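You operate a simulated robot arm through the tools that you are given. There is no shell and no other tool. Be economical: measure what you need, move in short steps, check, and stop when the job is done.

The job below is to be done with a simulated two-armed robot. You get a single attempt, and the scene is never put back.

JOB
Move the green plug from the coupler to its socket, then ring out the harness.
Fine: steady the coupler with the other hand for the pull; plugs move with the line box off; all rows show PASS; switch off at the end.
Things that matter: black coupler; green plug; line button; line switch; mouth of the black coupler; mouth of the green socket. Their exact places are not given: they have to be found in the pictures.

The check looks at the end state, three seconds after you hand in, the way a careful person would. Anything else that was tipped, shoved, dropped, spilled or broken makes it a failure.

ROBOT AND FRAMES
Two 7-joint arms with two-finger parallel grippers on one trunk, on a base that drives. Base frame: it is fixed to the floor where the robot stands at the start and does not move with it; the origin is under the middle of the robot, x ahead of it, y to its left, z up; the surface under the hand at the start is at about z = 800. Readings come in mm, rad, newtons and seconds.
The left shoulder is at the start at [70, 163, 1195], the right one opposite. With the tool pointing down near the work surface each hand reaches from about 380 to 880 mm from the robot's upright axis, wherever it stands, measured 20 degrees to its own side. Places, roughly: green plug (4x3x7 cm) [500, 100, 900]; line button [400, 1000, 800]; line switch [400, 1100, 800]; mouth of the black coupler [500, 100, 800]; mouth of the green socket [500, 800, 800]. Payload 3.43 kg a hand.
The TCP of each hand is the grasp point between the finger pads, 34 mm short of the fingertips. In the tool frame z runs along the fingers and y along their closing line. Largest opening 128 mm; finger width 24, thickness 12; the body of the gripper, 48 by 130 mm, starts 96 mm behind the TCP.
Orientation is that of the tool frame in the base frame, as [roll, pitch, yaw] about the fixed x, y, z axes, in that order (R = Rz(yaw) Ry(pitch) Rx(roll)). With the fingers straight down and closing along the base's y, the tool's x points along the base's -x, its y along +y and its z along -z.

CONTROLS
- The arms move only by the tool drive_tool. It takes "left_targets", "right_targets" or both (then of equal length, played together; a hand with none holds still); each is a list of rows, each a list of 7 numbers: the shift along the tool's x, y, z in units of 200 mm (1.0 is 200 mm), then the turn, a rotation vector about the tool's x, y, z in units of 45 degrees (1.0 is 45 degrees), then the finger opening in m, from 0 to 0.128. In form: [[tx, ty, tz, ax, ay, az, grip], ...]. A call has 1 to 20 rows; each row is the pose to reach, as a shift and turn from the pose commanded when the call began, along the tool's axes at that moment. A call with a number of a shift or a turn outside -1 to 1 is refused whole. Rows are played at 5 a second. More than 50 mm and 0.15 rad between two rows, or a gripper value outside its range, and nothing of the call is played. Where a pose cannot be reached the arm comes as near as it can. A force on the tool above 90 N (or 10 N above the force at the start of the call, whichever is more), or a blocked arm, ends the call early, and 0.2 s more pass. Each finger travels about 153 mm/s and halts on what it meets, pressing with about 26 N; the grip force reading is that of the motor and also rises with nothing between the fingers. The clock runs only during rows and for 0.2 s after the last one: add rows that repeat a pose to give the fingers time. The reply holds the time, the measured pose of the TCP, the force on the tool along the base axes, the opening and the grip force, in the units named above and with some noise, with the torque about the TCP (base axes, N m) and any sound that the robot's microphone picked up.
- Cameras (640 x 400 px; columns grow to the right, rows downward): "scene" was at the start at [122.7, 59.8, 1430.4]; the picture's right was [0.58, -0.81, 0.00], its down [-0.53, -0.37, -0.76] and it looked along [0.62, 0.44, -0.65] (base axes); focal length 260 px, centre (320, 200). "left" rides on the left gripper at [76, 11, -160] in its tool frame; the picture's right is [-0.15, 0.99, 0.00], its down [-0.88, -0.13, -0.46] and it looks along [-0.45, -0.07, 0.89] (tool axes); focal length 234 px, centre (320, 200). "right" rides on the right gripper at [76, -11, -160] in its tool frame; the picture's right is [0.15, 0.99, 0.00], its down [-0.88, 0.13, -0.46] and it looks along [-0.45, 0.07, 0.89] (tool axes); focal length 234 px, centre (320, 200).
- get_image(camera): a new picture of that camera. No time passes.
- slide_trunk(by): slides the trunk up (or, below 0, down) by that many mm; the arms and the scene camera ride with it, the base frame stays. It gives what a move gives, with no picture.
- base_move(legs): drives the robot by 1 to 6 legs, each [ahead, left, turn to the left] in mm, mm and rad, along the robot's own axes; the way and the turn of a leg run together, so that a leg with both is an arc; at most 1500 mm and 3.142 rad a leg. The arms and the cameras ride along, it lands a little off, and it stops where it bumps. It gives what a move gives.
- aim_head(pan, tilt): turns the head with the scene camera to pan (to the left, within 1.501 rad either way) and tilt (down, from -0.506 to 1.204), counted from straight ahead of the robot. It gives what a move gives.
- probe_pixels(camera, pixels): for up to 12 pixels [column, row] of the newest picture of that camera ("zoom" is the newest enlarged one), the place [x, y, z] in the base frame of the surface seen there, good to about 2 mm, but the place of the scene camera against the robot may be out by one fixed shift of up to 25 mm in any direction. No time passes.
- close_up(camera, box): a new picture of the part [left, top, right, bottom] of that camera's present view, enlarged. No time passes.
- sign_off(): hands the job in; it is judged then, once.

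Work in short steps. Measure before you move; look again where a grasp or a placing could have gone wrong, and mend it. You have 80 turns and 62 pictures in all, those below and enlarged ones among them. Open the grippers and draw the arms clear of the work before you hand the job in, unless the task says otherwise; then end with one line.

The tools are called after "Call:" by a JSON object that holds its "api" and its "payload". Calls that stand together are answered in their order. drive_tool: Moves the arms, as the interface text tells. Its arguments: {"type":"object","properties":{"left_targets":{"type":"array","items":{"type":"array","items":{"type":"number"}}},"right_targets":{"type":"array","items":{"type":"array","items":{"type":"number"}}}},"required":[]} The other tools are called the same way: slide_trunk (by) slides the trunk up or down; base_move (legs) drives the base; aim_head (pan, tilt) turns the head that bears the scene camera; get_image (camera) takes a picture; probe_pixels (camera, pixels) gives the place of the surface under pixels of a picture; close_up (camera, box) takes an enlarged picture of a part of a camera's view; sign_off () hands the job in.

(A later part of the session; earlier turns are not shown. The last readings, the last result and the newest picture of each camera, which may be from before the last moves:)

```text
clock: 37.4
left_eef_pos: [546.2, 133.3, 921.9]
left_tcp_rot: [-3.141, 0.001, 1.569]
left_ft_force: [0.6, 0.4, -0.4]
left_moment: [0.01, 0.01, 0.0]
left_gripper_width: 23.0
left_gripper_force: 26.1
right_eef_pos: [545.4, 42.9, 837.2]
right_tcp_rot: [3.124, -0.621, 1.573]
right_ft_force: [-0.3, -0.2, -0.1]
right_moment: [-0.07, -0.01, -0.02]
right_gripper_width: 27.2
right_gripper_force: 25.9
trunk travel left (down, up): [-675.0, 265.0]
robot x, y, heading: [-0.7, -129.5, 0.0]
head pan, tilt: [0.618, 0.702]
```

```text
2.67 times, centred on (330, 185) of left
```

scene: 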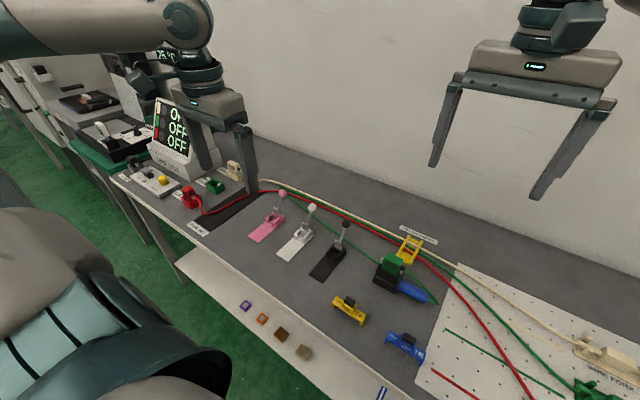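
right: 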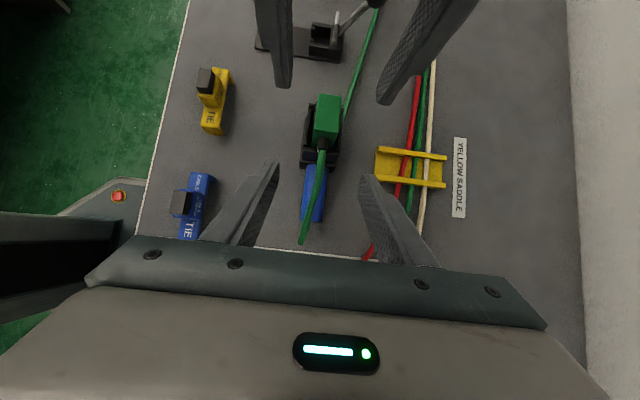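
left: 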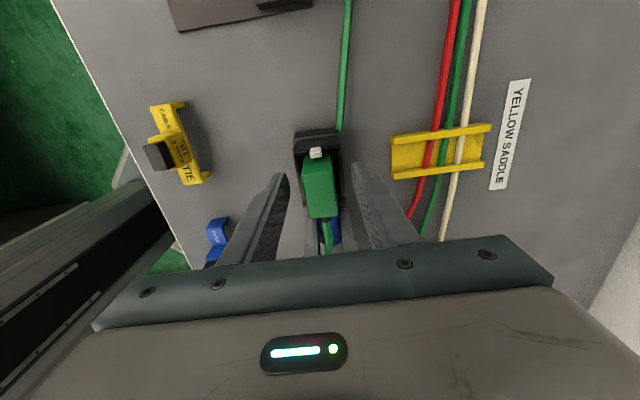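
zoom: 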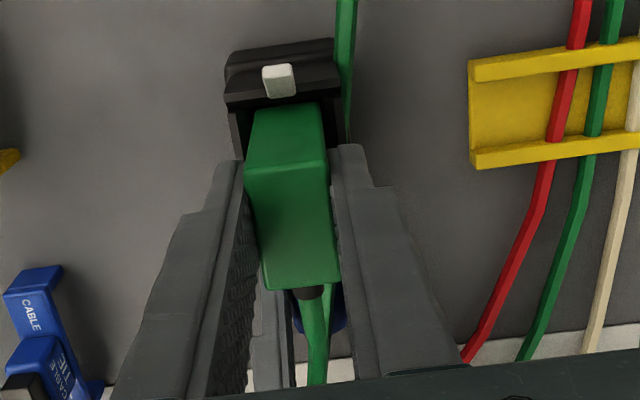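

The plug has come up 20 mm in the fingers. Continuing up 120 mm to clear.

Call:
{"api": "drive_tool", "payload": {"left_targets": [[0, 0, -0.05, 0, 0, 0, 0.01], [0, 0, -0.1, 0, 0, 0, 0.01], [0, 0, -0.2, 0, 0, 0, 0.01], [0, 0, -0.3, 0, 0, 0, 0.01], [0, 0, -0.45, 0, 0, 0, 0.01], [0, 0, -0.6, 0, 0, 0, 0.01]]}}

Call:
{"api": "get_image", "payload": {"camera": "left"}}

Call:
{"api": "get_image", "payload": {"camera": "right"}}

```text
clock: 38.8
left_eef_pos: [545.3, 132.6, 1041.2]
left_tcp_rot: [3.141, 0.001, 1.569]
left_ft_force: [0.4, -0.5, -1.1]
left_moment: [0.03, -0.02, -0.02]
left_gripper_width: 23.1
left_gripper_force: 25.9
right_eef_pos: [544.1, 44.1, 837.9]
right_tcp_rot: [3.122, -0.627, 1.574]
right_ft_force: [0.6, -0.1, 0.2]
right_moment: [-0.09, 0.01, -0.01]
right_gripper_width: 26.8
right_gripper_force: 25.8
trunk travel left (down, up): [-675.0, 265.0]
robot x, y, heading: [0.4, -131.8, -0.005]
head pan, tilt: [0.618, 0.702]
```

```text
35 pictures are left
```

left: 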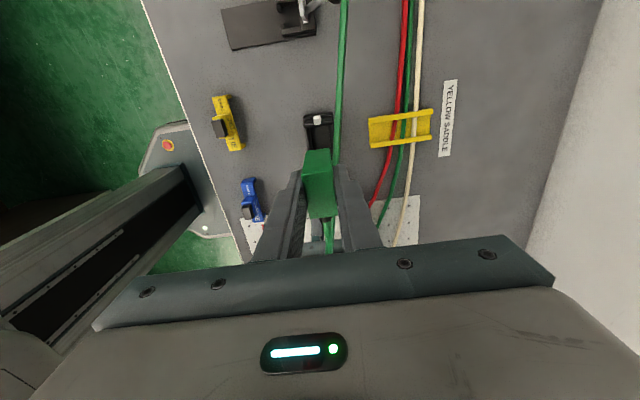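

```text
34 pictures are left
```

right: 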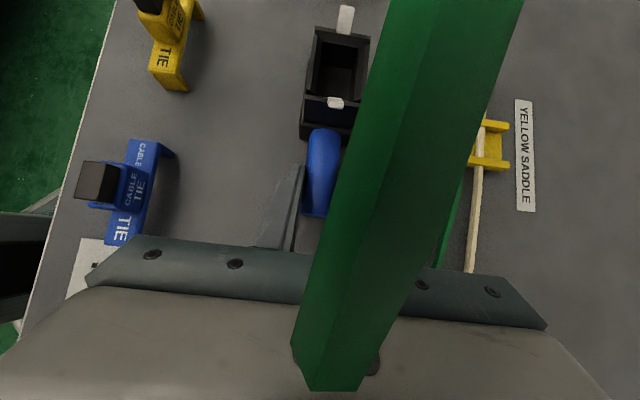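

The plug is out and the cord loop now lies over the right hand. I'll move the plug away +y first so the loop clears, then look from the head.

Call:
{"api": "drive_tool", "payload": {"left_targets": [[0.2, 0, 0, 0, 0, 0, 0.01], [0.4, 0, 0, 0, 0, 0, 0.01], [0.6, 0, 0, 0, 0, 0, 0.01], [0.8, 0, 0, 0, 0, 0, 0.01], [0.95, 0, 0, 0, 0, 0, 0.01]]}}

Call:
{"api": "aim_head", "payload": {"pan": 0.5, "tilt": 0.75}}

Call:
{"api": "get_image", "payload": {"camera": "scene"}}

```text
clock: 40.0
left_eef_pos: [547.1, 325.0, 1040.2]
left_tcp_rot: [-3.141, 0.0, 1.567]
left_ft_force: [0.4, 0.2, -0.1]
left_moment: [0.0, -0.03, -0.01]
left_gripper_width: 23.0
left_gripper_force: 25.9
right_eef_pos: [543.8, 43.7, 837.2]
right_tcp_rot: [3.124, -0.624, 1.573]
right_ft_force: [0.7, -0.1, 0.4]
right_moment: [-0.09, 0.01, 0.01]
right_gripper_width: 26.7
right_gripper_force: 25.8
trunk travel left (down, up): [-675.0, 265.0]
robot x, y, heading: [-3.2, -129.9, 0.001]
head pan, tilt: [0.618, 0.702]
```

```text
clock: 40.6
left_eef_pos: [546.9, 325.0, 1041.8]
left_tcp_rot: [3.14, 0.0, 1.57]
left_ft_force: [0.2, 0.8, -0.7]
left_moment: [0.02, 0.02, 0.01]
left_gripper_width: 22.7
left_gripper_force: 25.9
right_eef_pos: [545.1, 43.4, 837.3]
right_tcp_rot: [3.125, -0.625, 1.574]
right_ft_force: [0.3, -0.8, 0.3]
right_moment: [-0.07, -0.01, -0.02]
right_gripper_width: 26.9
right_gripper_force: 26.1
trunk travel left (down, up): [-675.0, 265.0]
robot x, y, heading: [1.7, -133.4, -0.006]
head pan, tilt: [0.499, 0.75]
```

```text
33 pictures are left
```

scene: 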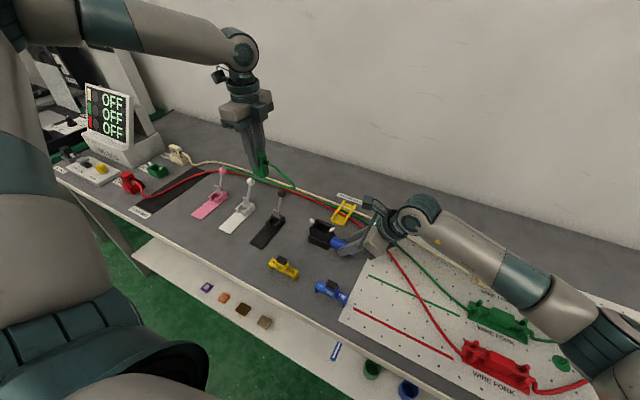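

The cord is clear of the right hand. Opening the right and raising it 190 mm.

Call:
{"api": "drive_tool", "payload": {"right_targets": [[0, 0, 0, 0, 0, 0, 0.05], [0, 0, 0, 0, 0, 0, 0.07], [0, 0, 0, 0, 0, 0, 0.07], [0.08, 0, -0.11, 0, 0, 0, 0.07], [0.2, 0, -0.277, 0, 0, 0, 0.07], [0.32, 0, -0.444, 0, 0, 0, 0.07], [0.44, 0, -0.61, 0, 0, 0, 0.07], [0.56, 0, -0.776, 0, 0, 0, 0.07]]}}

Call:
{"api": "get_image", "payload": {"camera": "right"}}

Call:
{"api": "close_up", "payload": {"camera": "scene", "box": [40, 70, 240, 210]}}

```text
clock: 42.4
left_eef_pos: [546.7, 324.1, 1041.1]
left_tcp_rot: [-3.14, 0.0, 1.569]
left_ft_force: [0.5, 0.2, 0.0]
left_moment: [0.03, -0.04, -0.03]
left_gripper_width: 23.1
left_gripper_force: 25.8
right_eef_pos: [542.5, 44.3, 1027.8]
right_tcp_rot: [3.124, -0.625, 1.574]
right_ft_force: [0.0, -0.5, 0.7]
right_moment: [0.0, -0.03, 0.0]
right_gripper_width: 70.2
right_gripper_force: 0.1
trunk travel left (down, up): [-675.0, 265.0]
robot x, y, heading: [1.4, -131.7, 0.002]
head pan, tilt: [0.499, 0.75]
```

```text
32 pictures are left
```

right: 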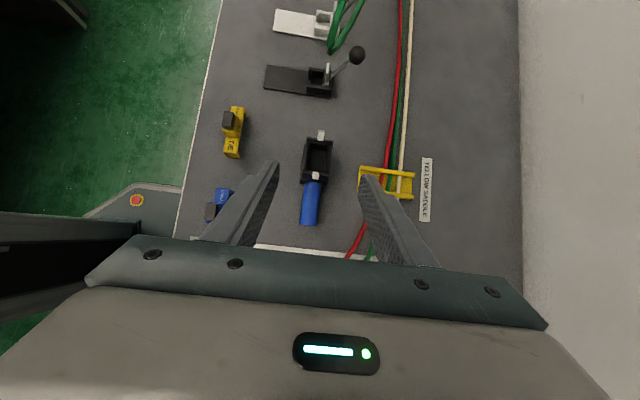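

```text
2.86 times, centred on (140, 140) of scene
```

zoom: 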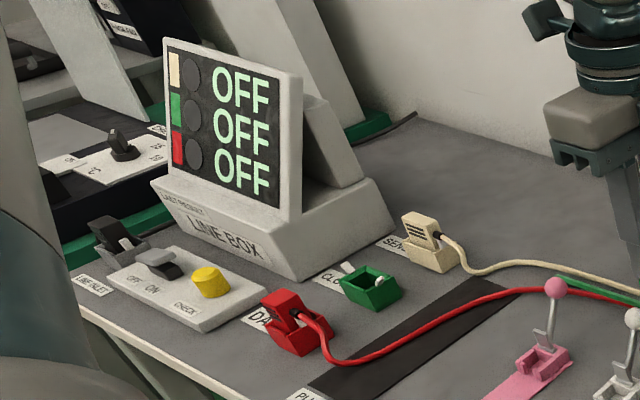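

The coupler is empty and stands where it was. Probing the tester area before driving.

Call:
{"api": "probe_pixels", "payload": {"camera": "zoom", "pixels": [[372, 295], [345, 270], [398, 285], [350, 290], [300, 80], [380, 205], [290, 275], [212, 275], [155, 265], [285, 300], [430, 235], [120, 140]]}}

```text
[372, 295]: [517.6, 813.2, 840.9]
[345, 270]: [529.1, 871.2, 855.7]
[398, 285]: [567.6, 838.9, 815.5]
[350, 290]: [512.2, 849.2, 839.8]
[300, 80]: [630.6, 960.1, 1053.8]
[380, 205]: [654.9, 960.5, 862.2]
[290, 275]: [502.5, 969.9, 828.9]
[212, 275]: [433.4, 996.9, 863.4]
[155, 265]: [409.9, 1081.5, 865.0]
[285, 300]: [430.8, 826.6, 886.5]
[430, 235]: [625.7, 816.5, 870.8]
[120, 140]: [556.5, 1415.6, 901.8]
```

Socket ≈(530,835), line box from y≈960. Before driving I draw the left hand 100 mm back and lift the right hand away from the cord.

Call:
{"api": "drive_tool", "payload": {"left_targets": [[-0.12, 0, 0, 0, 0, 0, 0.01], [-0.25, 0, 0, 0, 0, 0, 0.01], [-0.38, 0, 0, 0, 0, 0, 0.01], [-0.5, 0, 0, 0, 0, 0, 0.01]], "right_targets": [[0.08, -0.15, -0.1, 0, 0, 0, 0.07], [0.15, -0.3, -0.2, 0, 0, 0, 0.07], [0.22, -0.5, -0.3, 0, 0, 0, 0.07], [0.2925, -0.7, -0.4, 0, 0, 0, 0.07]]}}

Call:
{"api": "base_move", "payload": {"legs": [[0, 560, 0]]}}

Call:
{"api": "get_image", "payload": {"camera": "left"}}

Call:
{"api": "get_image", "payload": {"camera": "scene"}}

```text
clock: 43.4
left_eef_pos: [546.5, 224.2, 1043.3]
left_tcp_rot: [3.14, -0.001, 1.568]
left_ft_force: [-0.1, -1.0, -0.6]
left_moment: [-0.03, -0.04, -0.05]
left_gripper_width: 23.2
left_gripper_force: 26.3
right_eef_pos: [398.2, 47.4, 1125.1]
right_tcp_rot: [3.124, -0.623, 1.575]
right_ft_force: [0.4, -0.4, -0.1]
right_moment: [-0.01, 0.01, -0.02]
right_gripper_width: 70.0
right_gripper_force: 0.1
trunk travel left (down, up): [-675.0, 265.0]
robot x, y, heading: [-2.0, -134.7, -0.005]
head pan, tilt: [0.499, 0.75]
```

```text
clock: 46.6
left_eef_pos: [545.9, 773.9, 1042.0]
left_tcp_rot: [-3.142, -0.003, 1.572]
left_ft_force: [0.0, 0.8, 0.0]
left_moment: [0.03, -0.01, 0.0]
left_gripper_width: 22.8
left_gripper_force: 26.3
right_eef_pos: [399.1, 597.6, 1126.1]
right_tcp_rot: [3.126, -0.625, 1.577]
right_ft_force: [-0.2, 0.3, 0.1]
right_moment: [0.04, 0.01, -0.01]
right_gripper_width: 70.1
right_gripper_force: 0.0
trunk travel left (down, up): [-675.0, 265.0]
robot x, y, heading: [0.1, 417.6, 0.004]
head pan, tilt: [0.499, 0.75]
```

```text
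30 pictures are left
```

left: 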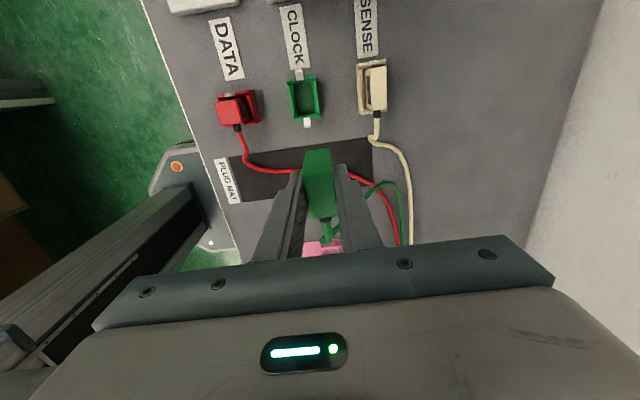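

```text
29 pictures are left
```

scene: 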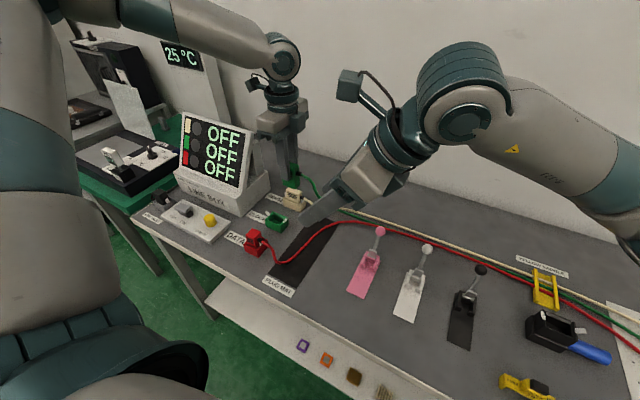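

The socket is in view of the left camera at (304,97), slightly turned. Enlarging and probing it.

Call:
{"api": "close_up", "payload": {"camera": "left", "box": [272, 60, 352, 140]}}

```text
5.00 times, centred on (312, 100) of left
```

zoom: 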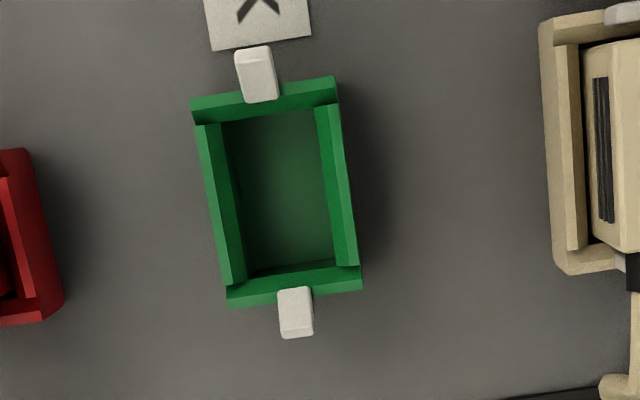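

Call:
{"api": "probe_pixels", "payload": {"camera": "zoom", "pixels": [[197, 104], [332, 84], [354, 284], [233, 300], [212, 135], [232, 275], [328, 115], [348, 260], [290, 200], [257, 75], [296, 312], [260, 100]]}}

Call:
{"api": "probe_pixels", "payload": {"camera": "zoom", "pixels": [[236, 150], [248, 265], [322, 150], [333, 255], [200, 135], [222, 280], [342, 115], [359, 262], [300, 278], [280, 102]]}}

```text
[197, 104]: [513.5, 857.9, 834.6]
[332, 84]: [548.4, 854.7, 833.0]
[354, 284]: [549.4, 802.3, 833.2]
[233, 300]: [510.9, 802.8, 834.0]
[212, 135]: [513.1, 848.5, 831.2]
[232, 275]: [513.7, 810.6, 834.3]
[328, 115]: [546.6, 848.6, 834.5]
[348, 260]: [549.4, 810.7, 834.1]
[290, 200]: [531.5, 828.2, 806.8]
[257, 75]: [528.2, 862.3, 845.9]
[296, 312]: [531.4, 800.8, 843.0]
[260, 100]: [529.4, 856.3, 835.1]
```

```text
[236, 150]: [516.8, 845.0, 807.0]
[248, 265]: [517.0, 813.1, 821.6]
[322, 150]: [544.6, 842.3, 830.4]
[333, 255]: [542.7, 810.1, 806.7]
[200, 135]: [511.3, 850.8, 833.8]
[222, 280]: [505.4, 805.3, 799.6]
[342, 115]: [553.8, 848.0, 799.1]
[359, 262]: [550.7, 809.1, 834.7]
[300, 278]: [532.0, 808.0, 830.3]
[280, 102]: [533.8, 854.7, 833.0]
```

Socket is square to the axes: centre ≈(530.5,830), mouth z≈834. Now measuring the plug in the hand.

Call:
{"api": "close_up", "payload": {"camera": "left", "box": [270, 130, 366, 250]}}

```text
3.33 times, centred on (318, 190) of left
```

zoom: 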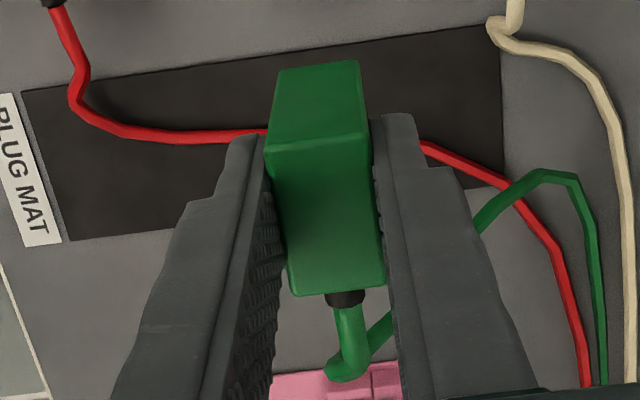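

Call:
{"api": "probe_pixels", "payload": {"camera": "zoom", "pixels": [[275, 155], [365, 140], [378, 280], [296, 288], [325, 220], [320, 138], [285, 75], [352, 70], [320, 100], [320, 80], [340, 300]]}}

```text
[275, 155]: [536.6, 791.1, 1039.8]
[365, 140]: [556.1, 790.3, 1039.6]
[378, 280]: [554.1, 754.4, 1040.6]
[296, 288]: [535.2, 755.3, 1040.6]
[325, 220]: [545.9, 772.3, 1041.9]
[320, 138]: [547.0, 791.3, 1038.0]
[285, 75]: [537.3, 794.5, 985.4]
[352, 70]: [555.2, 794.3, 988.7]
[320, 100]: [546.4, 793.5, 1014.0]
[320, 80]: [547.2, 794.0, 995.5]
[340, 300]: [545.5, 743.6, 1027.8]
```

Plug centre coincides with the TCP within 1 mm and hangs straight. Moving over the socket and down to z 930 (plug bottom ≈860) and re-measuring.

Call:
{"api": "drive_tool", "payload": {"left_targets": [[0.14, -0.04, 0, 0, 0, 0, 0.01], [0.283, -0.0755, 0, 0, 0, 0, 0.01], [0.283, -0.0755, 0.15, 0, 0, 0, 0.01], [0.283, -0.0755, 0.3, 0, 0, 0, 0.01], [0.283, -0.0755, 0.45, 0, 0, 0, 0.01], [0.283, -0.0755, 0.55, 0, 0, 0, 0.01], [0.283, -0.0755, 0.55, 0, 0, 0, 0.01]]}}

Call:
{"api": "close_up", "payload": {"camera": "left", "box": [240, 100, 400, 250]}}

Call:
{"api": "close_up", "payload": {"camera": "scene", "box": [220, 140, 380, 260]}}

```text
clock: 48.2
left_eef_pos: [530.0, 832.4, 930.4]
left_tcp_rot: [3.141, 0.001, 1.573]
left_ft_force: [0.1, -0.4, -0.5]
left_moment: [0.03, 0.02, -0.01]
left_gripper_width: 22.7
left_gripper_force: 25.9
right_eef_pos: [399.4, 598.3, 1125.2]
right_tcp_rot: [3.123, -0.623, 1.579]
right_ft_force: [0.3, 0.3, -0.1]
right_moment: [0.0, -0.02, 0.02]
right_gripper_width: 69.8
right_gripper_force: 0.0
trunk travel left (down, up): [-675.0, 265.0]
robot x, y, heading: [-1.4, 420.0, 0.002]
head pan, tilt: [0.499, 0.75]
```

```text
2.67 times, centred on (320, 175) of left
```

zoom: 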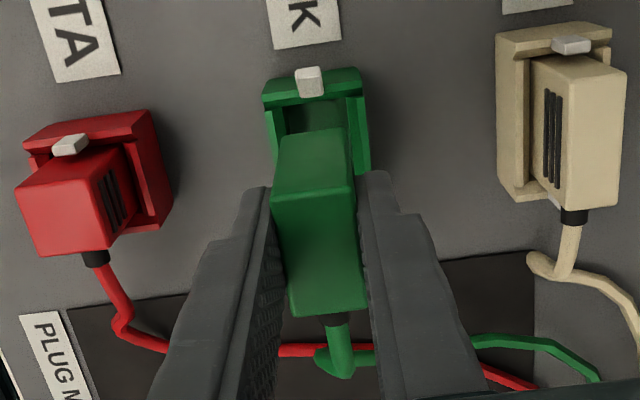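

```text
3.33 times, centred on (300, 200) of scene
```

zoom: 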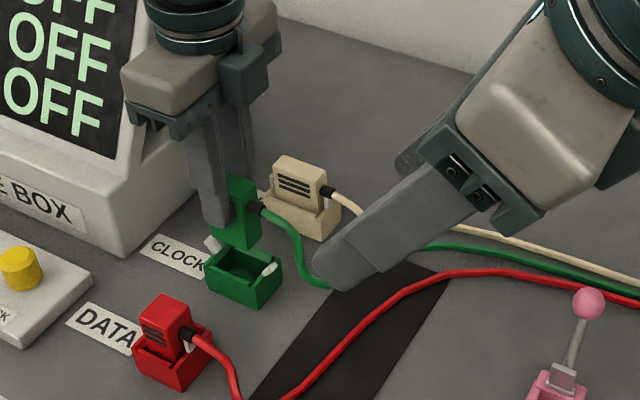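

Alignment looks good in both views. One more left close-up at the rim for a final lateral measure.

Call:
{"api": "close_up", "payload": {"camera": "left", "box": [290, 115, 386, 175]}}

```text
6.67 times, centred on (338, 145) of left
```

zoom: 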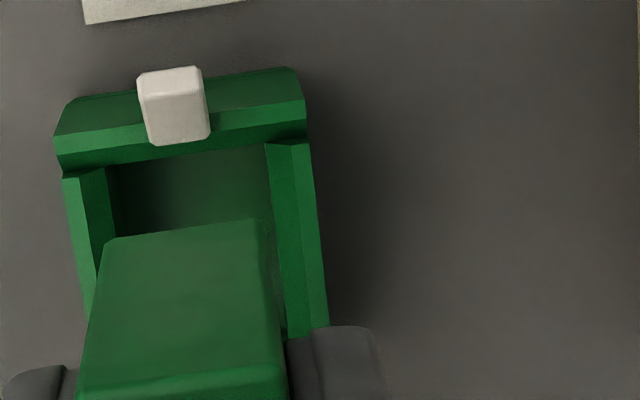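

Call:
{"api": "probe_pixels", "payload": {"camera": "zoom", "pixels": [[70, 200], [80, 240], [108, 200], [300, 200], [305, 250], [275, 180], [180, 85], [62, 150], [300, 115], [160, 150], [112, 245], [255, 228]]}}

```text
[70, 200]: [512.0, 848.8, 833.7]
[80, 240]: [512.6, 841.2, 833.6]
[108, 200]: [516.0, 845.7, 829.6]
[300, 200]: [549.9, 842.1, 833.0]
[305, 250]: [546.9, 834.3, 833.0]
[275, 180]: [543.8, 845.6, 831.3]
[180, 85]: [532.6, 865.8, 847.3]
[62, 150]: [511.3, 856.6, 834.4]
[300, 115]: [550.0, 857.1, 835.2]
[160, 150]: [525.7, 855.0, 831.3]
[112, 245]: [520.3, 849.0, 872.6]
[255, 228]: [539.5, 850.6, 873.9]
```

The plug is centred on the socket within about 1 mm. Lowering slowly to the mouth and in.

Call:
{"api": "drive_tool", "payload": {"left_targets": [[0, 0, 0.05, 0, 0, 0, 0.01], [0, 0, 0.1, 0, 0, 0, 0.01], [0, 0, 0.13, 0, 0, 0, 0.01], [0, 0, 0.155, 0, 0, 0, 0.01], [0, 0, 0.18, 0, 0, 0, 0.01], [0, 0, 0.2, 0, 0, 0, 0.01]]}}

Call:
{"api": "close_up", "payload": {"camera": "left", "box": [250, 100, 410, 250]}}

```text
clock: 49.6
left_eef_pos: [530.6, 831.9, 890.3]
left_tcp_rot: [3.141, 0.0, 1.575]
left_ft_force: [-0.4, -0.3, -0.8]
left_moment: [-0.01, 0.0, 0.05]
left_gripper_width: 23.1
left_gripper_force: 26.3
right_eef_pos: [399.6, 598.2, 1125.6]
right_tcp_rot: [3.122, -0.623, 1.576]
right_ft_force: [-0.4, 0.3, -0.2]
right_moment: [-0.02, -0.03, -0.01]
right_gripper_width: 69.9
right_gripper_force: 0.1
trunk travel left (down, up): [-675.0, 265.0]
robot x, y, heading: [0.0, 415.0, 0.002]
head pan, tilt: [0.499, 0.75]
```

```text
2.67 times, centred on (330, 175) of left
```

zoom: 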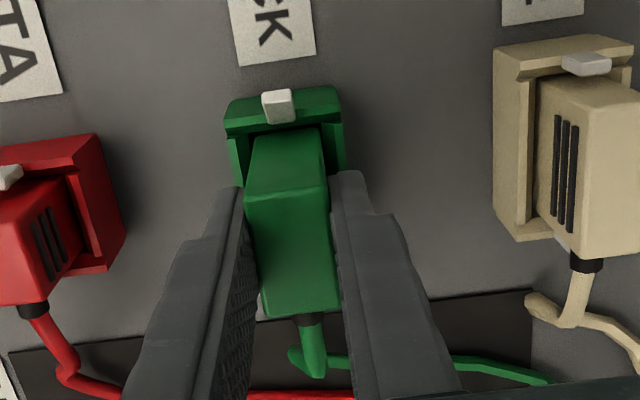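

It is in about 14 mm without force. Pushing on to z≈870.

Call:
{"api": "drive_tool", "payload": {"left_targets": [[0, 0, 0.025, 0, 0, 0, 0.01], [0, 0, 0.05, 0, 0, 0, 0.01], [0, 0, 0.07, 0, 0, 0, 0.01], [0, 0, 0.085, 0, 0, 0, 0.01], [0, 0, 0.1, 0, 0, 0, 0.01], [0, 0, 0.1, 0, 0, 0, 0.01]]}}

Call:
{"api": "close_up", "payload": {"camera": "left", "box": [250, 100, 410, 250]}}

```text
clock: 51.0
left_eef_pos: [530.3, 831.5, 873.5]
left_tcp_rot: [3.141, -0.001, 1.573]
left_ft_force: [-0.2, 1.1, 12.9]
left_moment: [-0.01, 0.03, -0.02]
left_gripper_width: 22.9
left_gripper_force: 25.8
right_eef_pos: [398.3, 598.1, 1126.2]
right_tcp_rot: [3.123, -0.626, 1.579]
right_ft_force: [-0.8, -0.4, 0.2]
right_moment: [0.02, -0.01, -0.04]
right_gripper_width: 69.8
right_gripper_force: 0.0
trunk travel left (down, up): [-675.0, 265.0]
robot x, y, heading: [0.5, 415.3, 0.005]
head pan, tilt: [0.499, 0.75]
```

```text
2.67 times, centred on (330, 175) of left
```

zoom: 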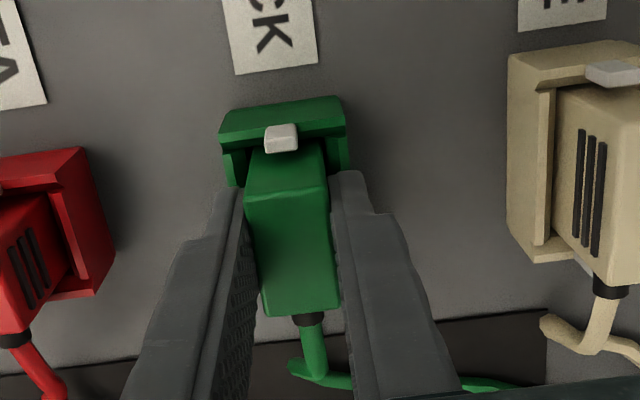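

Contact at 13 N, and the plug stands ~2 mm higher over the mouth than it did in the coupler. Pressing a little further.

Call:
{"api": "drive_tool", "payload": {"left_targets": [[0, 0, 0.015, 0, 0, 0, 0.005], [0, 0, 0.03, 0, 0, 0, 0.005], [0, 0, 0.045, 0, 0, 0, 0.005], [0, 0, 0.06, 0, 0, 0, 0.005], [0, 0, 0.06, 0, 0, 0, 0.005]]}}

Call:
{"api": "close_up", "payload": {"camera": "left", "box": [250, 100, 410, 250]}}

```text
clock: 52.2
left_eef_pos: [528.6, 829.6, 869.4]
left_tcp_rot: [3.125, -0.004, 1.573]
left_ft_force: [2.0, 22.3, 82.3]
left_moment: [0.54, 1.42, -0.43]
left_gripper_width: 22.8
left_gripper_force: 25.7
right_eef_pos: [392.9, 595.6, 1127.9]
right_tcp_rot: [3.116, -0.627, 1.584]
right_ft_force: [0.3, 0.0, 0.1]
right_moment: [0.01, -0.02, -0.01]
right_gripper_width: 70.0
right_gripper_force: 0.1
trunk travel left (down, up): [-675.0, 265.0]
robot x, y, heading: [-2.3, 411.3, -0.001]
head pan, tilt: [0.499, 0.75]
```

```text
2.67 times, centred on (330, 175) of left
```

zoom: 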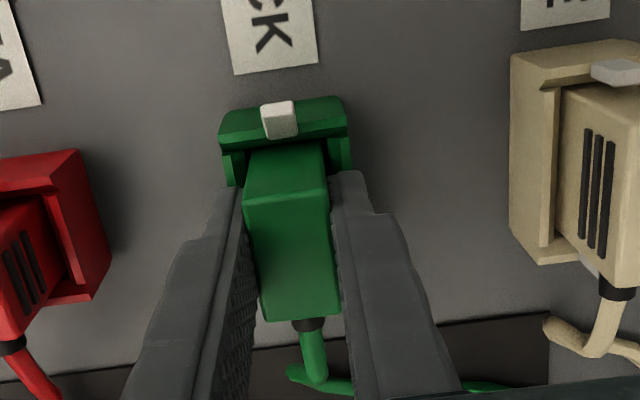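

82 N means it has bottomed (z 869.4). I'll ease the command back up 6 mm to relieve the force and check the latch.

Call:
{"api": "drive_tool", "payload": {"left_targets": [[0, 0, -0.02, 0, 0, 0, 0.005], [0, 0, -0.035, 0, 0, 0, 0.005], [0, 0, -0.045, 0, 0, 0, 0.005], [0, 0, -0.045, 0, 0, 0, 0.005]]}}

Call:
{"api": "close_up", "payload": {"camera": "left", "box": [280, 110, 376, 170]}}

```text
clock: 53.2
left_eef_pos: [530.3, 830.2, 867.6]
left_tcp_rot: [3.141, 0.0, 1.572]
left_ft_force: [7.8, 9.7, 24.5]
left_moment: [0.27, -0.14, 0.02]
left_gripper_width: 22.9
left_gripper_force: 25.5
right_eef_pos: [398.6, 597.9, 1124.3]
right_tcp_rot: [3.122, -0.624, 1.579]
right_ft_force: [-1.3, -0.2, -0.1]
right_moment: [-0.04, -0.04, 0.01]
right_gripper_width: 70.0
right_gripper_force: 0.1
trunk travel left (down, up): [-675.0, 265.0]
robot x, y, heading: [2.7, 417.4, 0.004]
head pan, tilt: [0.499, 0.75]
```

```text
6.67 times, centred on (328, 140) of left
```

zoom: 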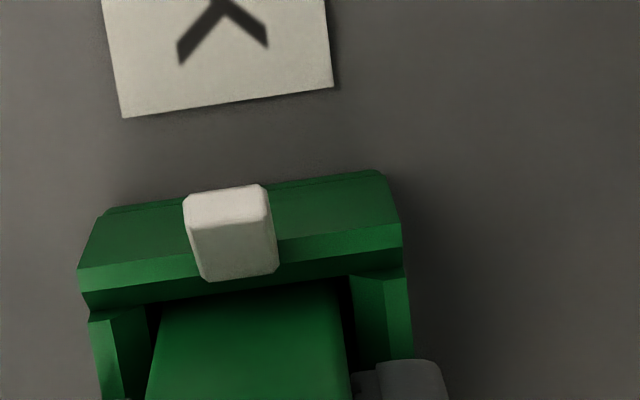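

Fingertips (TCP −34 = 834) may be resting on the socket rim. I need the plug top height compared with the seated red and white plugs.

Call:
{"api": "get_image", "payload": {"camera": "left"}}

Call:
{"api": "probe_pixels", "payload": {"camera": "left", "pixels": [[318, 190], [312, 205], [330, 185], [253, 200], [470, 195], [480, 180], [450, 130], [260, 165], [300, 140], [355, 145]]}}

```text
19 pictures are left
```

left: 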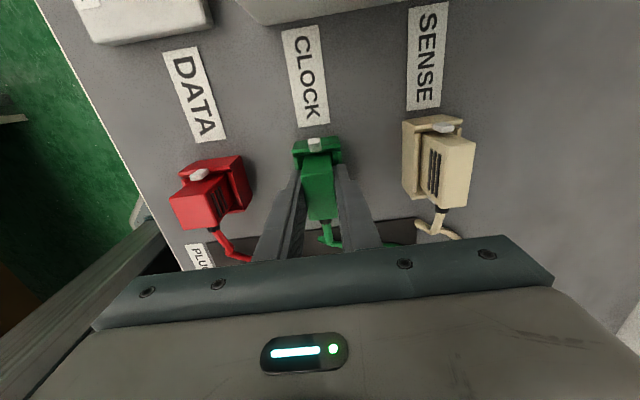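

```text
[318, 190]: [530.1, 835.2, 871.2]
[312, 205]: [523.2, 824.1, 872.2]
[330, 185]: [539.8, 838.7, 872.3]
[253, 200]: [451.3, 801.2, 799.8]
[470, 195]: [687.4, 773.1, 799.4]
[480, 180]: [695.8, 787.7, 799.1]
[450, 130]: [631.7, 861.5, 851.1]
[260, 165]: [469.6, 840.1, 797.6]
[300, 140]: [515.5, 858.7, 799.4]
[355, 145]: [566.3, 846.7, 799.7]
```

Call:
{"api": "probe_pixels", "payload": {"camera": "left", "pixels": [[190, 210], [200, 205], [195, 180], [230, 160], [458, 165], [460, 190], [464, 155], [410, 130], [200, 173], [445, 128], [315, 143]]}}

```text
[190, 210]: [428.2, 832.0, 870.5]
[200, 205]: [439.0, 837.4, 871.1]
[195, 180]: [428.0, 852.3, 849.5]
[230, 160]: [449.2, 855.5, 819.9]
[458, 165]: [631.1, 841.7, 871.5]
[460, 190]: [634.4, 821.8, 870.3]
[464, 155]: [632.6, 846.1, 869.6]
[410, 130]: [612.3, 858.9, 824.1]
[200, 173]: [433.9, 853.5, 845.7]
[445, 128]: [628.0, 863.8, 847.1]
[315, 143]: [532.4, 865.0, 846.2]
```

Green top (871.9) is within 1 mm of red (870.8) and white (870.5), but its latch stands outward while red's leans in. I open, raise 5 mm off the rim, and look.

Call:
{"api": "drive_tool", "payload": {"left_targets": [[0, 0, 0, 0, 0, 0, 0.03], [0, 0, 0, 0, 0, 0, 0.035], [0, 0, -0.03, 0, 0, 0, 0.035], [0, 0, -0.03, 0, 0, 0, 0.035]]}}

Call:
{"api": "close_up", "payload": {"camera": "left", "box": [220, 100, 412, 220]}}

Call:
{"api": "probe_pixels", "payload": {"camera": "zoom", "pixels": [[325, 320], [325, 280], [300, 340], [318, 140], [318, 150]]}}

```text
clock: 54.2
left_eef_pos: [530.6, 832.7, 874.6]
left_tcp_rot: [-3.141, -0.001, 1.575]
left_ft_force: [0.1, 0.4, 1.0]
left_moment: [0.02, 0.0, 0.02]
left_gripper_width: 34.8
left_gripper_force: 0.1
right_eef_pos: [398.3, 596.9, 1125.4]
right_tcp_rot: [3.123, -0.624, 1.579]
right_ft_force: [-0.5, 0.2, -0.5]
right_moment: [0.01, -0.01, 0.02]
right_gripper_width: 69.9
right_gripper_force: 0.0
trunk travel left (down, up): [-675.0, 265.0]
robot x, y, heading: [4.5, 420.8, 0.001]
head pan, tilt: [0.499, 0.75]
```

```text
3.33 times, centred on (316, 160) of left
```

zoom: 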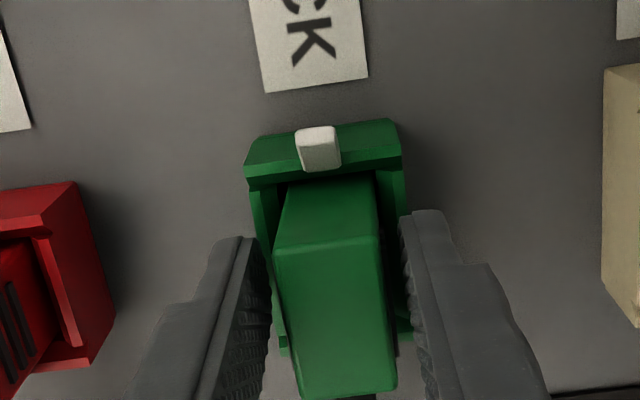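

```text
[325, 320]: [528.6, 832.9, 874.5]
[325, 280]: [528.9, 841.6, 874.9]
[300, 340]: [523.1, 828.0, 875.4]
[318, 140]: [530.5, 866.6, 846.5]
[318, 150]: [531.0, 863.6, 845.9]
```

The plug is free and sits ~4 mm proud, so it isn't latched. I'll back off upward, close the fingers, and press it home from the top, which keeps the fingers off the rim.

Call:
{"api": "drive_tool", "payload": {"left_targets": [[0, 0, 0, 0, 0, 0, 0.045], [0, -0.0, -0.1, 0, 0, 0, 0.045], [0, 0, -0.25, 0, 0, 0, 0.045], [0, 0, -0.25, 0, 0, 0, 0.02], [0, 0, -0.25, 0, 0, 0, 0.0], [0, 0, -0.25, 0, 0, 0, 0.0]]}}

Call:
{"api": "drive_tool", "payload": {"left_targets": [[0, 0, 0.05, 0, 0, 0, 0.0], [0, 0, 0.065, 0, 0, 0, 0.0], [0, 0, 0.08, 0, 0, 0, 0.0], [0, 0, 0.09, 0, 0, 0, 0.0], [0, 0, 0.1, 0, 0, 0, 0.0], [0, 0, 0.1, 0, 0, 0, 0.0]]}}

```text
clock: 55.6
left_eef_pos: [530.5, 833.8, 923.3]
left_tcp_rot: [3.141, 0.0, 1.574]
left_ft_force: [0.3, -0.5, 0.3]
left_moment: [-0.01, 0.02, -0.01]
left_gripper_width: 0.1
left_gripper_force: 25.8
right_eef_pos: [399.0, 597.8, 1124.8]
right_tcp_rot: [3.123, -0.622, 1.579]
right_ft_force: [-1.0, -0.3, -0.5]
right_moment: [-0.01, 0.01, 0.01]
right_gripper_width: 70.2
right_gripper_force: 0.1
trunk travel left (down, up): [-675.0, 265.0]
robot x, y, heading: [2.0, 417.8, 0.001]
head pan, tilt: [0.499, 0.75]
```

```text
clock: 57.0
left_eef_pos: [530.3, 831.1, 906.3]
left_tcp_rot: [3.138, -0.002, 1.572]
left_ft_force: [3.1, 1.5, 13.4]
left_moment: [0.05, -0.03, -0.01]
left_gripper_width: 0.0
left_gripper_force: 25.9
right_eef_pos: [397.4, 597.8, 1125.0]
right_tcp_rot: [3.123, -0.624, 1.579]
right_ft_force: [0.3, -0.1, -0.5]
right_moment: [0.0, 0.06, -0.02]
right_gripper_width: 69.9
right_gripper_force: 0.0
trunk travel left (down, up): [-675.0, 265.0]
robot x, y, heading: [3.2, 415.8, 0.007]
head pan, tilt: [0.499, 0.75]
```

Pressing with 13 N, plug top ≈872. Pushing a bit more.

Call:
{"api": "drive_tool", "payload": {"left_targets": [[0, 0, 0.01, 0, 0, 0, 0.0], [0, 0, 0.02, 0, 0, 0, 0.0], [0, 0, 0.03, 0, 0, 0, 0.0], [0, 0, 0.03, 0, 0, 0, 0.0]]}}

Call:
{"api": "close_up", "payload": {"camera": "left", "box": [220, 80, 412, 200]}}

```text
clock: 58.0
left_eef_pos: [530.2, 831.6, 905.5]
left_tcp_rot: [3.127, -0.004, 1.575]
left_ft_force: [5.2, 21.1, 71.2]
left_moment: [0.58, -0.16, -0.12]
left_gripper_width: 0.0
left_gripper_force: 26.0
right_eef_pos: [394.4, 596.5, 1127.7]
right_tcp_rot: [3.117, -0.628, 1.582]
right_ft_force: [-0.7, 0.4, -0.3]
right_moment: [0.0, -0.03, -0.07]
right_gripper_width: 69.8
right_gripper_force: 0.1
trunk travel left (down, up): [-675.0, 265.0]
robot x, y, heading: [-2.5, 417.2, 0.002]
head pan, tilt: [0.499, 0.75]
```

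```text
3.33 times, centred on (316, 140) of left
```

zoom: 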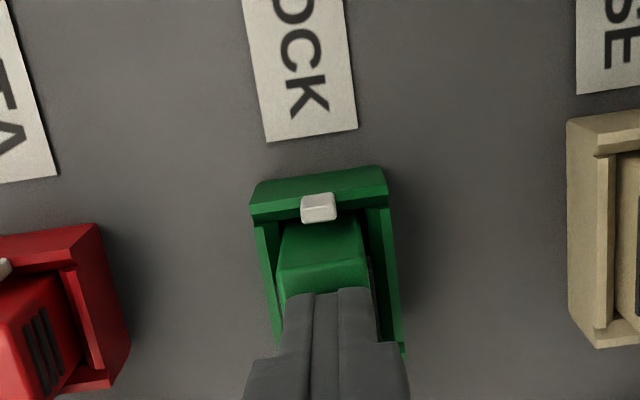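

The latch has now flipped in over the plug: it is seated. Raising the left hand clear and checking.

Call:
{"api": "drive_tool", "payload": {"left_targets": [[0, 0, -0.02, 0, 0, 0, 0.0], [0, 0, -0.05, 0, 0, 0, 0.0], [0, 0, -0.2, 0, 0, 0, 0.0], [0, 0, -0.4, 0, 0, 0, 0.0], [0, 0, -0.6, 0, 0, 0, 0.0]]}}

Call:
{"api": "get_image", "payload": {"camera": "left"}}

Call:
{"api": "probe_pixels", "payload": {"camera": "left", "pixels": [[305, 145], [300, 130], [310, 160], [303, 122]]}}

```text
clock: 59.2
left_eef_pos: [529.7, 833.5, 1019.8]
left_tcp_rot: [-3.142, 0.0, 1.574]
left_ft_force: [-0.2, -0.9, 0.1]
left_moment: [0.01, -0.02, 0.02]
left_gripper_width: 0.0
left_gripper_force: 26.1
right_eef_pos: [398.5, 597.8, 1126.0]
right_tcp_rot: [3.122, -0.625, 1.579]
right_ft_force: [0.0, 0.2, 0.7]
right_moment: [-0.01, 0.01, -0.01]
right_gripper_width: 70.1
right_gripper_force: 0.1
trunk travel left (down, up): [-675.0, 265.0]
robot x, y, heading: [-1.6, 413.9, -0.001]
head pan, tilt: [0.499, 0.75]
```

```text
16 pictures are left
```

left: 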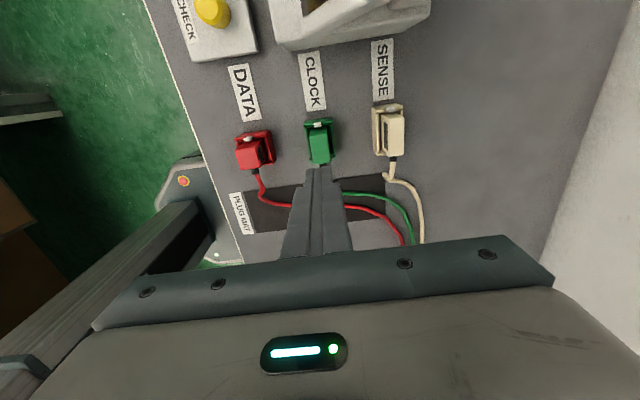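

```text
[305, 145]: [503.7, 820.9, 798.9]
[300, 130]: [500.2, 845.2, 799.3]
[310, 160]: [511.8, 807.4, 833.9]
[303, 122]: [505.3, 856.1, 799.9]
```

The green plug stands level with the others and is latched. Now moving the left hand toward the switch panel: -x first, then +y, clear of the line box.

Call:
{"api": "drive_tool", "payload": {"left_targets": [[0, -0.15, 0, 0, 0, 0, 0.0], [0, -0.35, 0, 0, 0, 0, 0.0], [0, -0.55, 0, 0, 0, 0, 0.0], [0.2, -0.55, 0, 0, 0, 0, 0.0], [0.4, -0.55, 0, 0, 0, 0, 0.0], [0.6, -0.55, 0, 0, 0, 0, 0.0], [0.8, -0.55, 0, 0, 0, 0, 0.0], [0.8, -0.55, 0, 0, 0, 0, 0.0]]}}

Call:
{"api": "get_image", "payload": {"camera": "left"}}

```text
clock: 61.0
left_eef_pos: [420.0, 991.6, 1018.7]
left_tcp_rot: [3.141, 0.0, 1.573]
left_ft_force: [-0.4, -0.5, 0.5]
left_moment: [0.02, 0.0, -0.02]
left_gripper_width: 0.1
left_gripper_force: 25.8
right_eef_pos: [399.8, 596.5, 1125.1]
right_tcp_rot: [3.124, -0.625, 1.578]
right_ft_force: [-0.1, -0.1, 0.4]
right_moment: [0.0, 0.01, -0.01]
right_gripper_width: 70.0
right_gripper_force: 0.2
trunk travel left (down, up): [-675.0, 265.0]
robot x, y, heading: [-0.2, 417.6, -0.0]
head pan, tilt: [0.499, 0.75]
```

```text
15 pictures are left
```

left: 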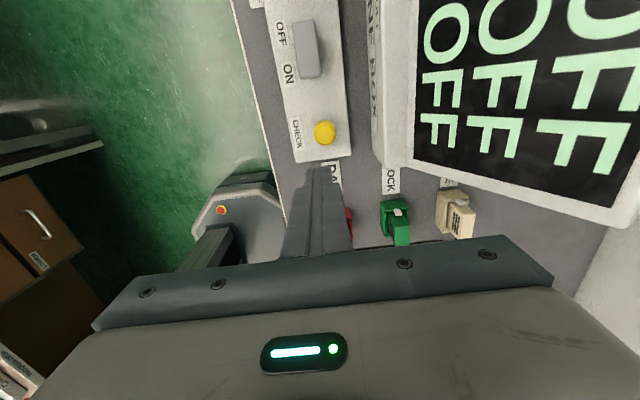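

Call:
{"api": "close_up", "payload": {"camera": "left", "box": [240, 0, 400, 170]}}

Call:
{"api": "probe_pixels", "payload": {"camera": "left", "pixels": [[307, 25], [307, 35], [307, 45], [307, 55], [307, 65], [307, 72], [325, 130], [325, 122], [297, 50], [316, 50], [300, 90], [324, 138]]}}

```text
2.35 times, centred on (320, 85) of left
```

zoom: 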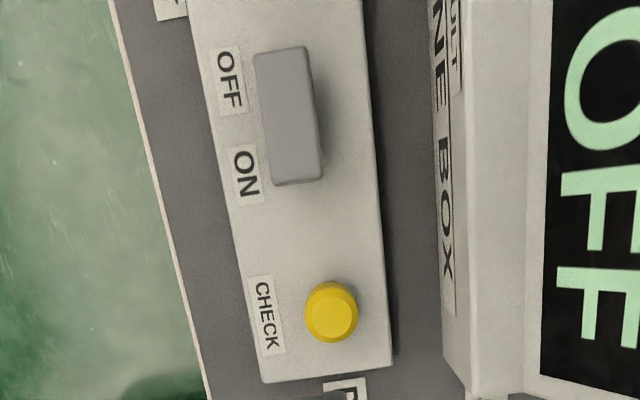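

```text
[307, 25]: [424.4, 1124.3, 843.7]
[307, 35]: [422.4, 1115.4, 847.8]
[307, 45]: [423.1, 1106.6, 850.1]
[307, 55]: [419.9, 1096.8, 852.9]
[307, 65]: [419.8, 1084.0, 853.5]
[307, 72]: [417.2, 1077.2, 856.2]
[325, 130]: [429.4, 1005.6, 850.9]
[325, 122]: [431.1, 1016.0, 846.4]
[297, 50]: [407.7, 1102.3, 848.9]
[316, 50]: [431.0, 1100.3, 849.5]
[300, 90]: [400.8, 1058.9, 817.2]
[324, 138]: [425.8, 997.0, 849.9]
```

The rocker spans y 1077–1126 at x≈420; the ON end (y≈1080) is up at z≈856. The button is at (429,1003), top z≈851. Moving over the ON end, then pressing.

Call:
{"api": "drive_tool", "payload": {"left_targets": [[0.15, 0, 0, 0, 0, 0, 0.0], [0.3, 0, 0.1, 0, 0, 0, 0.0], [0.447, 0, 0.25, 0, 0, 0, 0.0], [0.447, 0, 0.4, 0, 0, 0, 0.0], [0.447, 0, 0.55, 0, 0, 0, 0.0], [0.447, 0, 0.6, 0, 0, 0, 0.0]]}}

Call:
{"api": "drive_tool", "payload": {"left_targets": [[0, 0, 0.025, 0, 0, 0, 0.0], [0, 0, 0.05, 0, 0, 0, 0.0], [0, 0, 0.07, 0, 0, 0, 0.0], [0, 0, 0.085, 0, 0, 0, 0.0], [0, 0, 0.1, 0, 0, 0, 0.0]]}}

```text
clock: 62.4
left_eef_pos: [418.4, 1080.4, 897.6]
left_tcp_rot: [3.142, 0.0, 1.573]
left_ft_force: [-0.9, -0.5, 0.2]
left_moment: [-0.01, 0.02, -0.01]
left_gripper_width: 0.0
left_gripper_force: 26.0
right_eef_pos: [399.2, 597.7, 1125.3]
right_tcp_rot: [3.124, -0.623, 1.578]
right_ft_force: [-1.0, 0.6, -0.3]
right_moment: [-0.01, 0.01, 0.04]
right_gripper_width: 69.9
right_gripper_force: 0.0
trunk travel left (down, up): [-675.0, 265.0]
robot x, y, heading: [-1.8, 415.3, 0.003]
head pan, tilt: [0.499, 0.75]
```

```text
clock: 63.6
left_eef_pos: [420.4, 1080.7, 883.5]
left_tcp_rot: [3.137, -0.004, 1.575]
left_ft_force: [0.0, 2.2, 25.2]
left_moment: [0.4, 0.08, -0.27]
left_gripper_width: 0.2
left_gripper_force: 26.5
right_eef_pos: [398.7, 595.3, 1126.9]
right_tcp_rot: [3.12, -0.628, 1.579]
right_ft_force: [-0.4, -0.4, 0.3]
right_moment: [0.01, -0.01, -0.01]
right_gripper_width: 69.9
right_gripper_force: 0.0
trunk travel left (down, up): [-675.0, 265.0]
robot x, y, heading: [-2.6, 416.0, 0.003]
head pan, tilt: [0.499, 0.75]
```

Rocker is down ~6 mm at 25 N. Pressing slightly more, then backing off and checking the screen.

Call:
{"api": "drive_tool", "payload": {"left_targets": [[0, 0, 0.015, 0, 0, 0, 0.0], [0, 0, 0.025, 0, 0, 0, 0.0], [0, 0, 0.025, 0, 0, 0, 0.0], [0, 0, -0.05, 0, 0, 0, 0.0], [0, 0, -0.2, 0, 0, 0, 0.0], [0, 0, -0.35, 0, 0, 0, 0.0]]}}

Call:
{"api": "get_image", "payload": {"camera": "scene"}}

```text
clock: 65.0
left_eef_pos: [420.2, 1082.0, 948.3]
left_tcp_rot: [-3.139, 0.001, 1.571]
left_ft_force: [0.1, 0.6, -0.4]
left_moment: [-0.04, -0.02, 0.0]
left_gripper_width: 0.3
left_gripper_force: 26.2
right_eef_pos: [399.6, 596.1, 1125.5]
right_tcp_rot: [3.124, -0.626, 1.577]
right_ft_force: [-0.4, -0.5, 0.6]
right_moment: [0.0, 0.01, -0.03]
right_gripper_width: 69.9
right_gripper_force: 0.1
trunk travel left (down, up): [-675.0, 265.0]
robot x, y, heading: [-1.2, 414.3, -0.002]
head pan, tilt: [0.499, 0.75]
```

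```text
13 pictures are left
```

scene: 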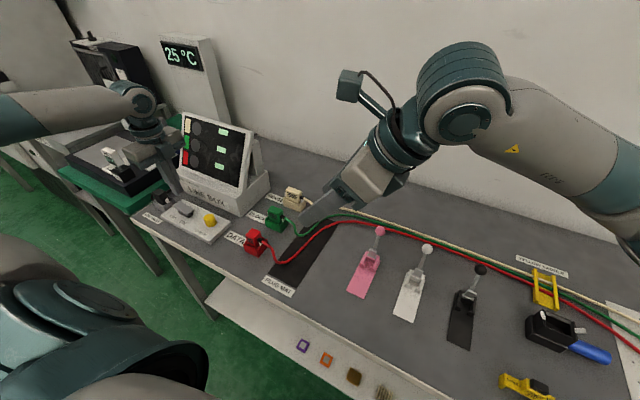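

The screen now shows a dash per row: the box is on. Moving over the yellow CHECK button at (429,1003) and pressing it.

Call:
{"api": "drive_tool", "payload": {"left_targets": [[-0.2, 0.02, 0, 0, 0, 0, 0.0], [-0.395, 0.045, 0, 0, 0, 0, 0.0], [-0.395, 0.045, 0.15, 0, 0, 0, 0.0], [-0.395, 0.045, 0.27, 0, 0, 0, 0.0], [-0.395, 0.045, 0.3, 0, 0, 0, 0.0], [-0.395, 0.045, 0.325, 0, 0, 0, 0.0], [-0.395, 0.045, 0.345, 0, 0, 0, 0.0], [-0.395, 0.045, 0.345, 0, 0, 0, 0.0]]}}

Call:
{"api": "close_up", "payload": {"camera": "scene", "box": [130, 100, 290, 220]}}

```text
clock: 66.8
left_eef_pos: [429.6, 1003.1, 878.7]
left_tcp_rot: [3.141, 0.001, 1.573]
left_ft_force: [0.7, 0.9, 2.0]
left_moment: [-0.01, -0.02, -0.02]
left_gripper_width: 0.0
left_gripper_force: 26.5
right_eef_pos: [400.1, 597.5, 1125.5]
right_tcp_rot: [3.123, -0.625, 1.579]
right_ft_force: [-0.1, 0.1, -0.8]
right_moment: [0.02, -0.03, -0.01]
right_gripper_width: 70.0
right_gripper_force: 0.1
trunk travel left (down, up): [-675.0, 265.0]
robot x, y, heading: [1.4, 415.3, 0.005]
head pan, tilt: [0.499, 0.75]
heard: click
```

```text
3.33 times, centred on (210, 160) of scene
```

zoom: 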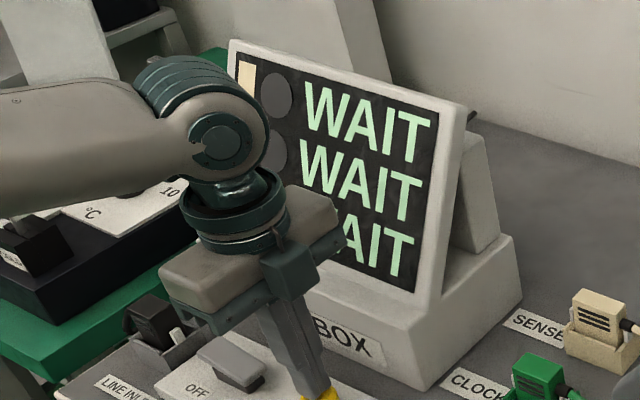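

Clicked; the rows show WAIT. Raising the hand and letting a few seconds pass.

Call:
{"api": "drive_tool", "payload": {"left_targets": [[0, 0, -0.1, 0, 0, 0, 0.0], [0, 0, -0.25, 0, 0, 0, 0.0], [0, 0, -0.35, 0, 0, 0, 0.0], [0, 0, -0.35, 0, 0, 0, 0.0], [0, 0, -0.35, 0, 0, 0, 0.0], [0, 0, -0.35, 0, 0, 0, 0.0], [0, 0, -0.35, 0, 0, 0, 0.0], [0, 0, -0.35, 0, 0, 0, 0.0], [0, 0, -0.35, 0, 0, 0, 0.0], [0, 0, -0.35, 0, 0, 0, 0.0], [0, 0, -0.35, 0, 0, 0, 0.0], [0, 0, -0.35, 0, 0, 0, 0.0], [0, 0, -0.35, 0, 0, 0, 0.0], [0, 0, -0.35, 0, 0, 0, 0.0], [0, 0, -0.35, 0, 0, 0, 0.0]]}}

Call:
{"api": "close_up", "payload": {"camera": "scene", "box": [130, 100, 290, 220]}}

```text
clock: 70.0
left_eef_pos: [429.8, 1002.1, 949.7]
left_tcp_rot: [3.141, -0.001, 1.574]
left_ft_force: [-0.3, 0.5, 0.1]
left_moment: [0.0, -0.03, -0.01]
left_gripper_width: 0.0
left_gripper_force: 25.9
right_eef_pos: [398.3, 599.6, 1125.6]
right_tcp_rot: [3.123, -0.623, 1.578]
right_ft_force: [0.3, -0.1, 0.2]
right_moment: [0.0, 0.02, 0.0]
right_gripper_width: 70.2
right_gripper_force: 0.0
trunk travel left (down, up): [-675.0, 265.0]
robot x, y, heading: [2.1, 415.4, 0.003]
head pan, tilt: [0.499, 0.75]
```

```text
3.33 times, centred on (210, 160) of scene
```

zoom: 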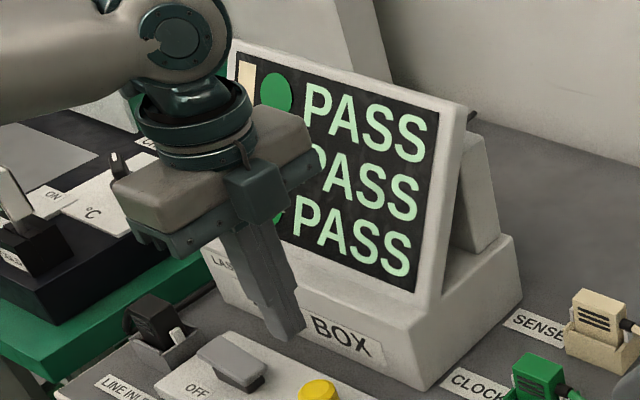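

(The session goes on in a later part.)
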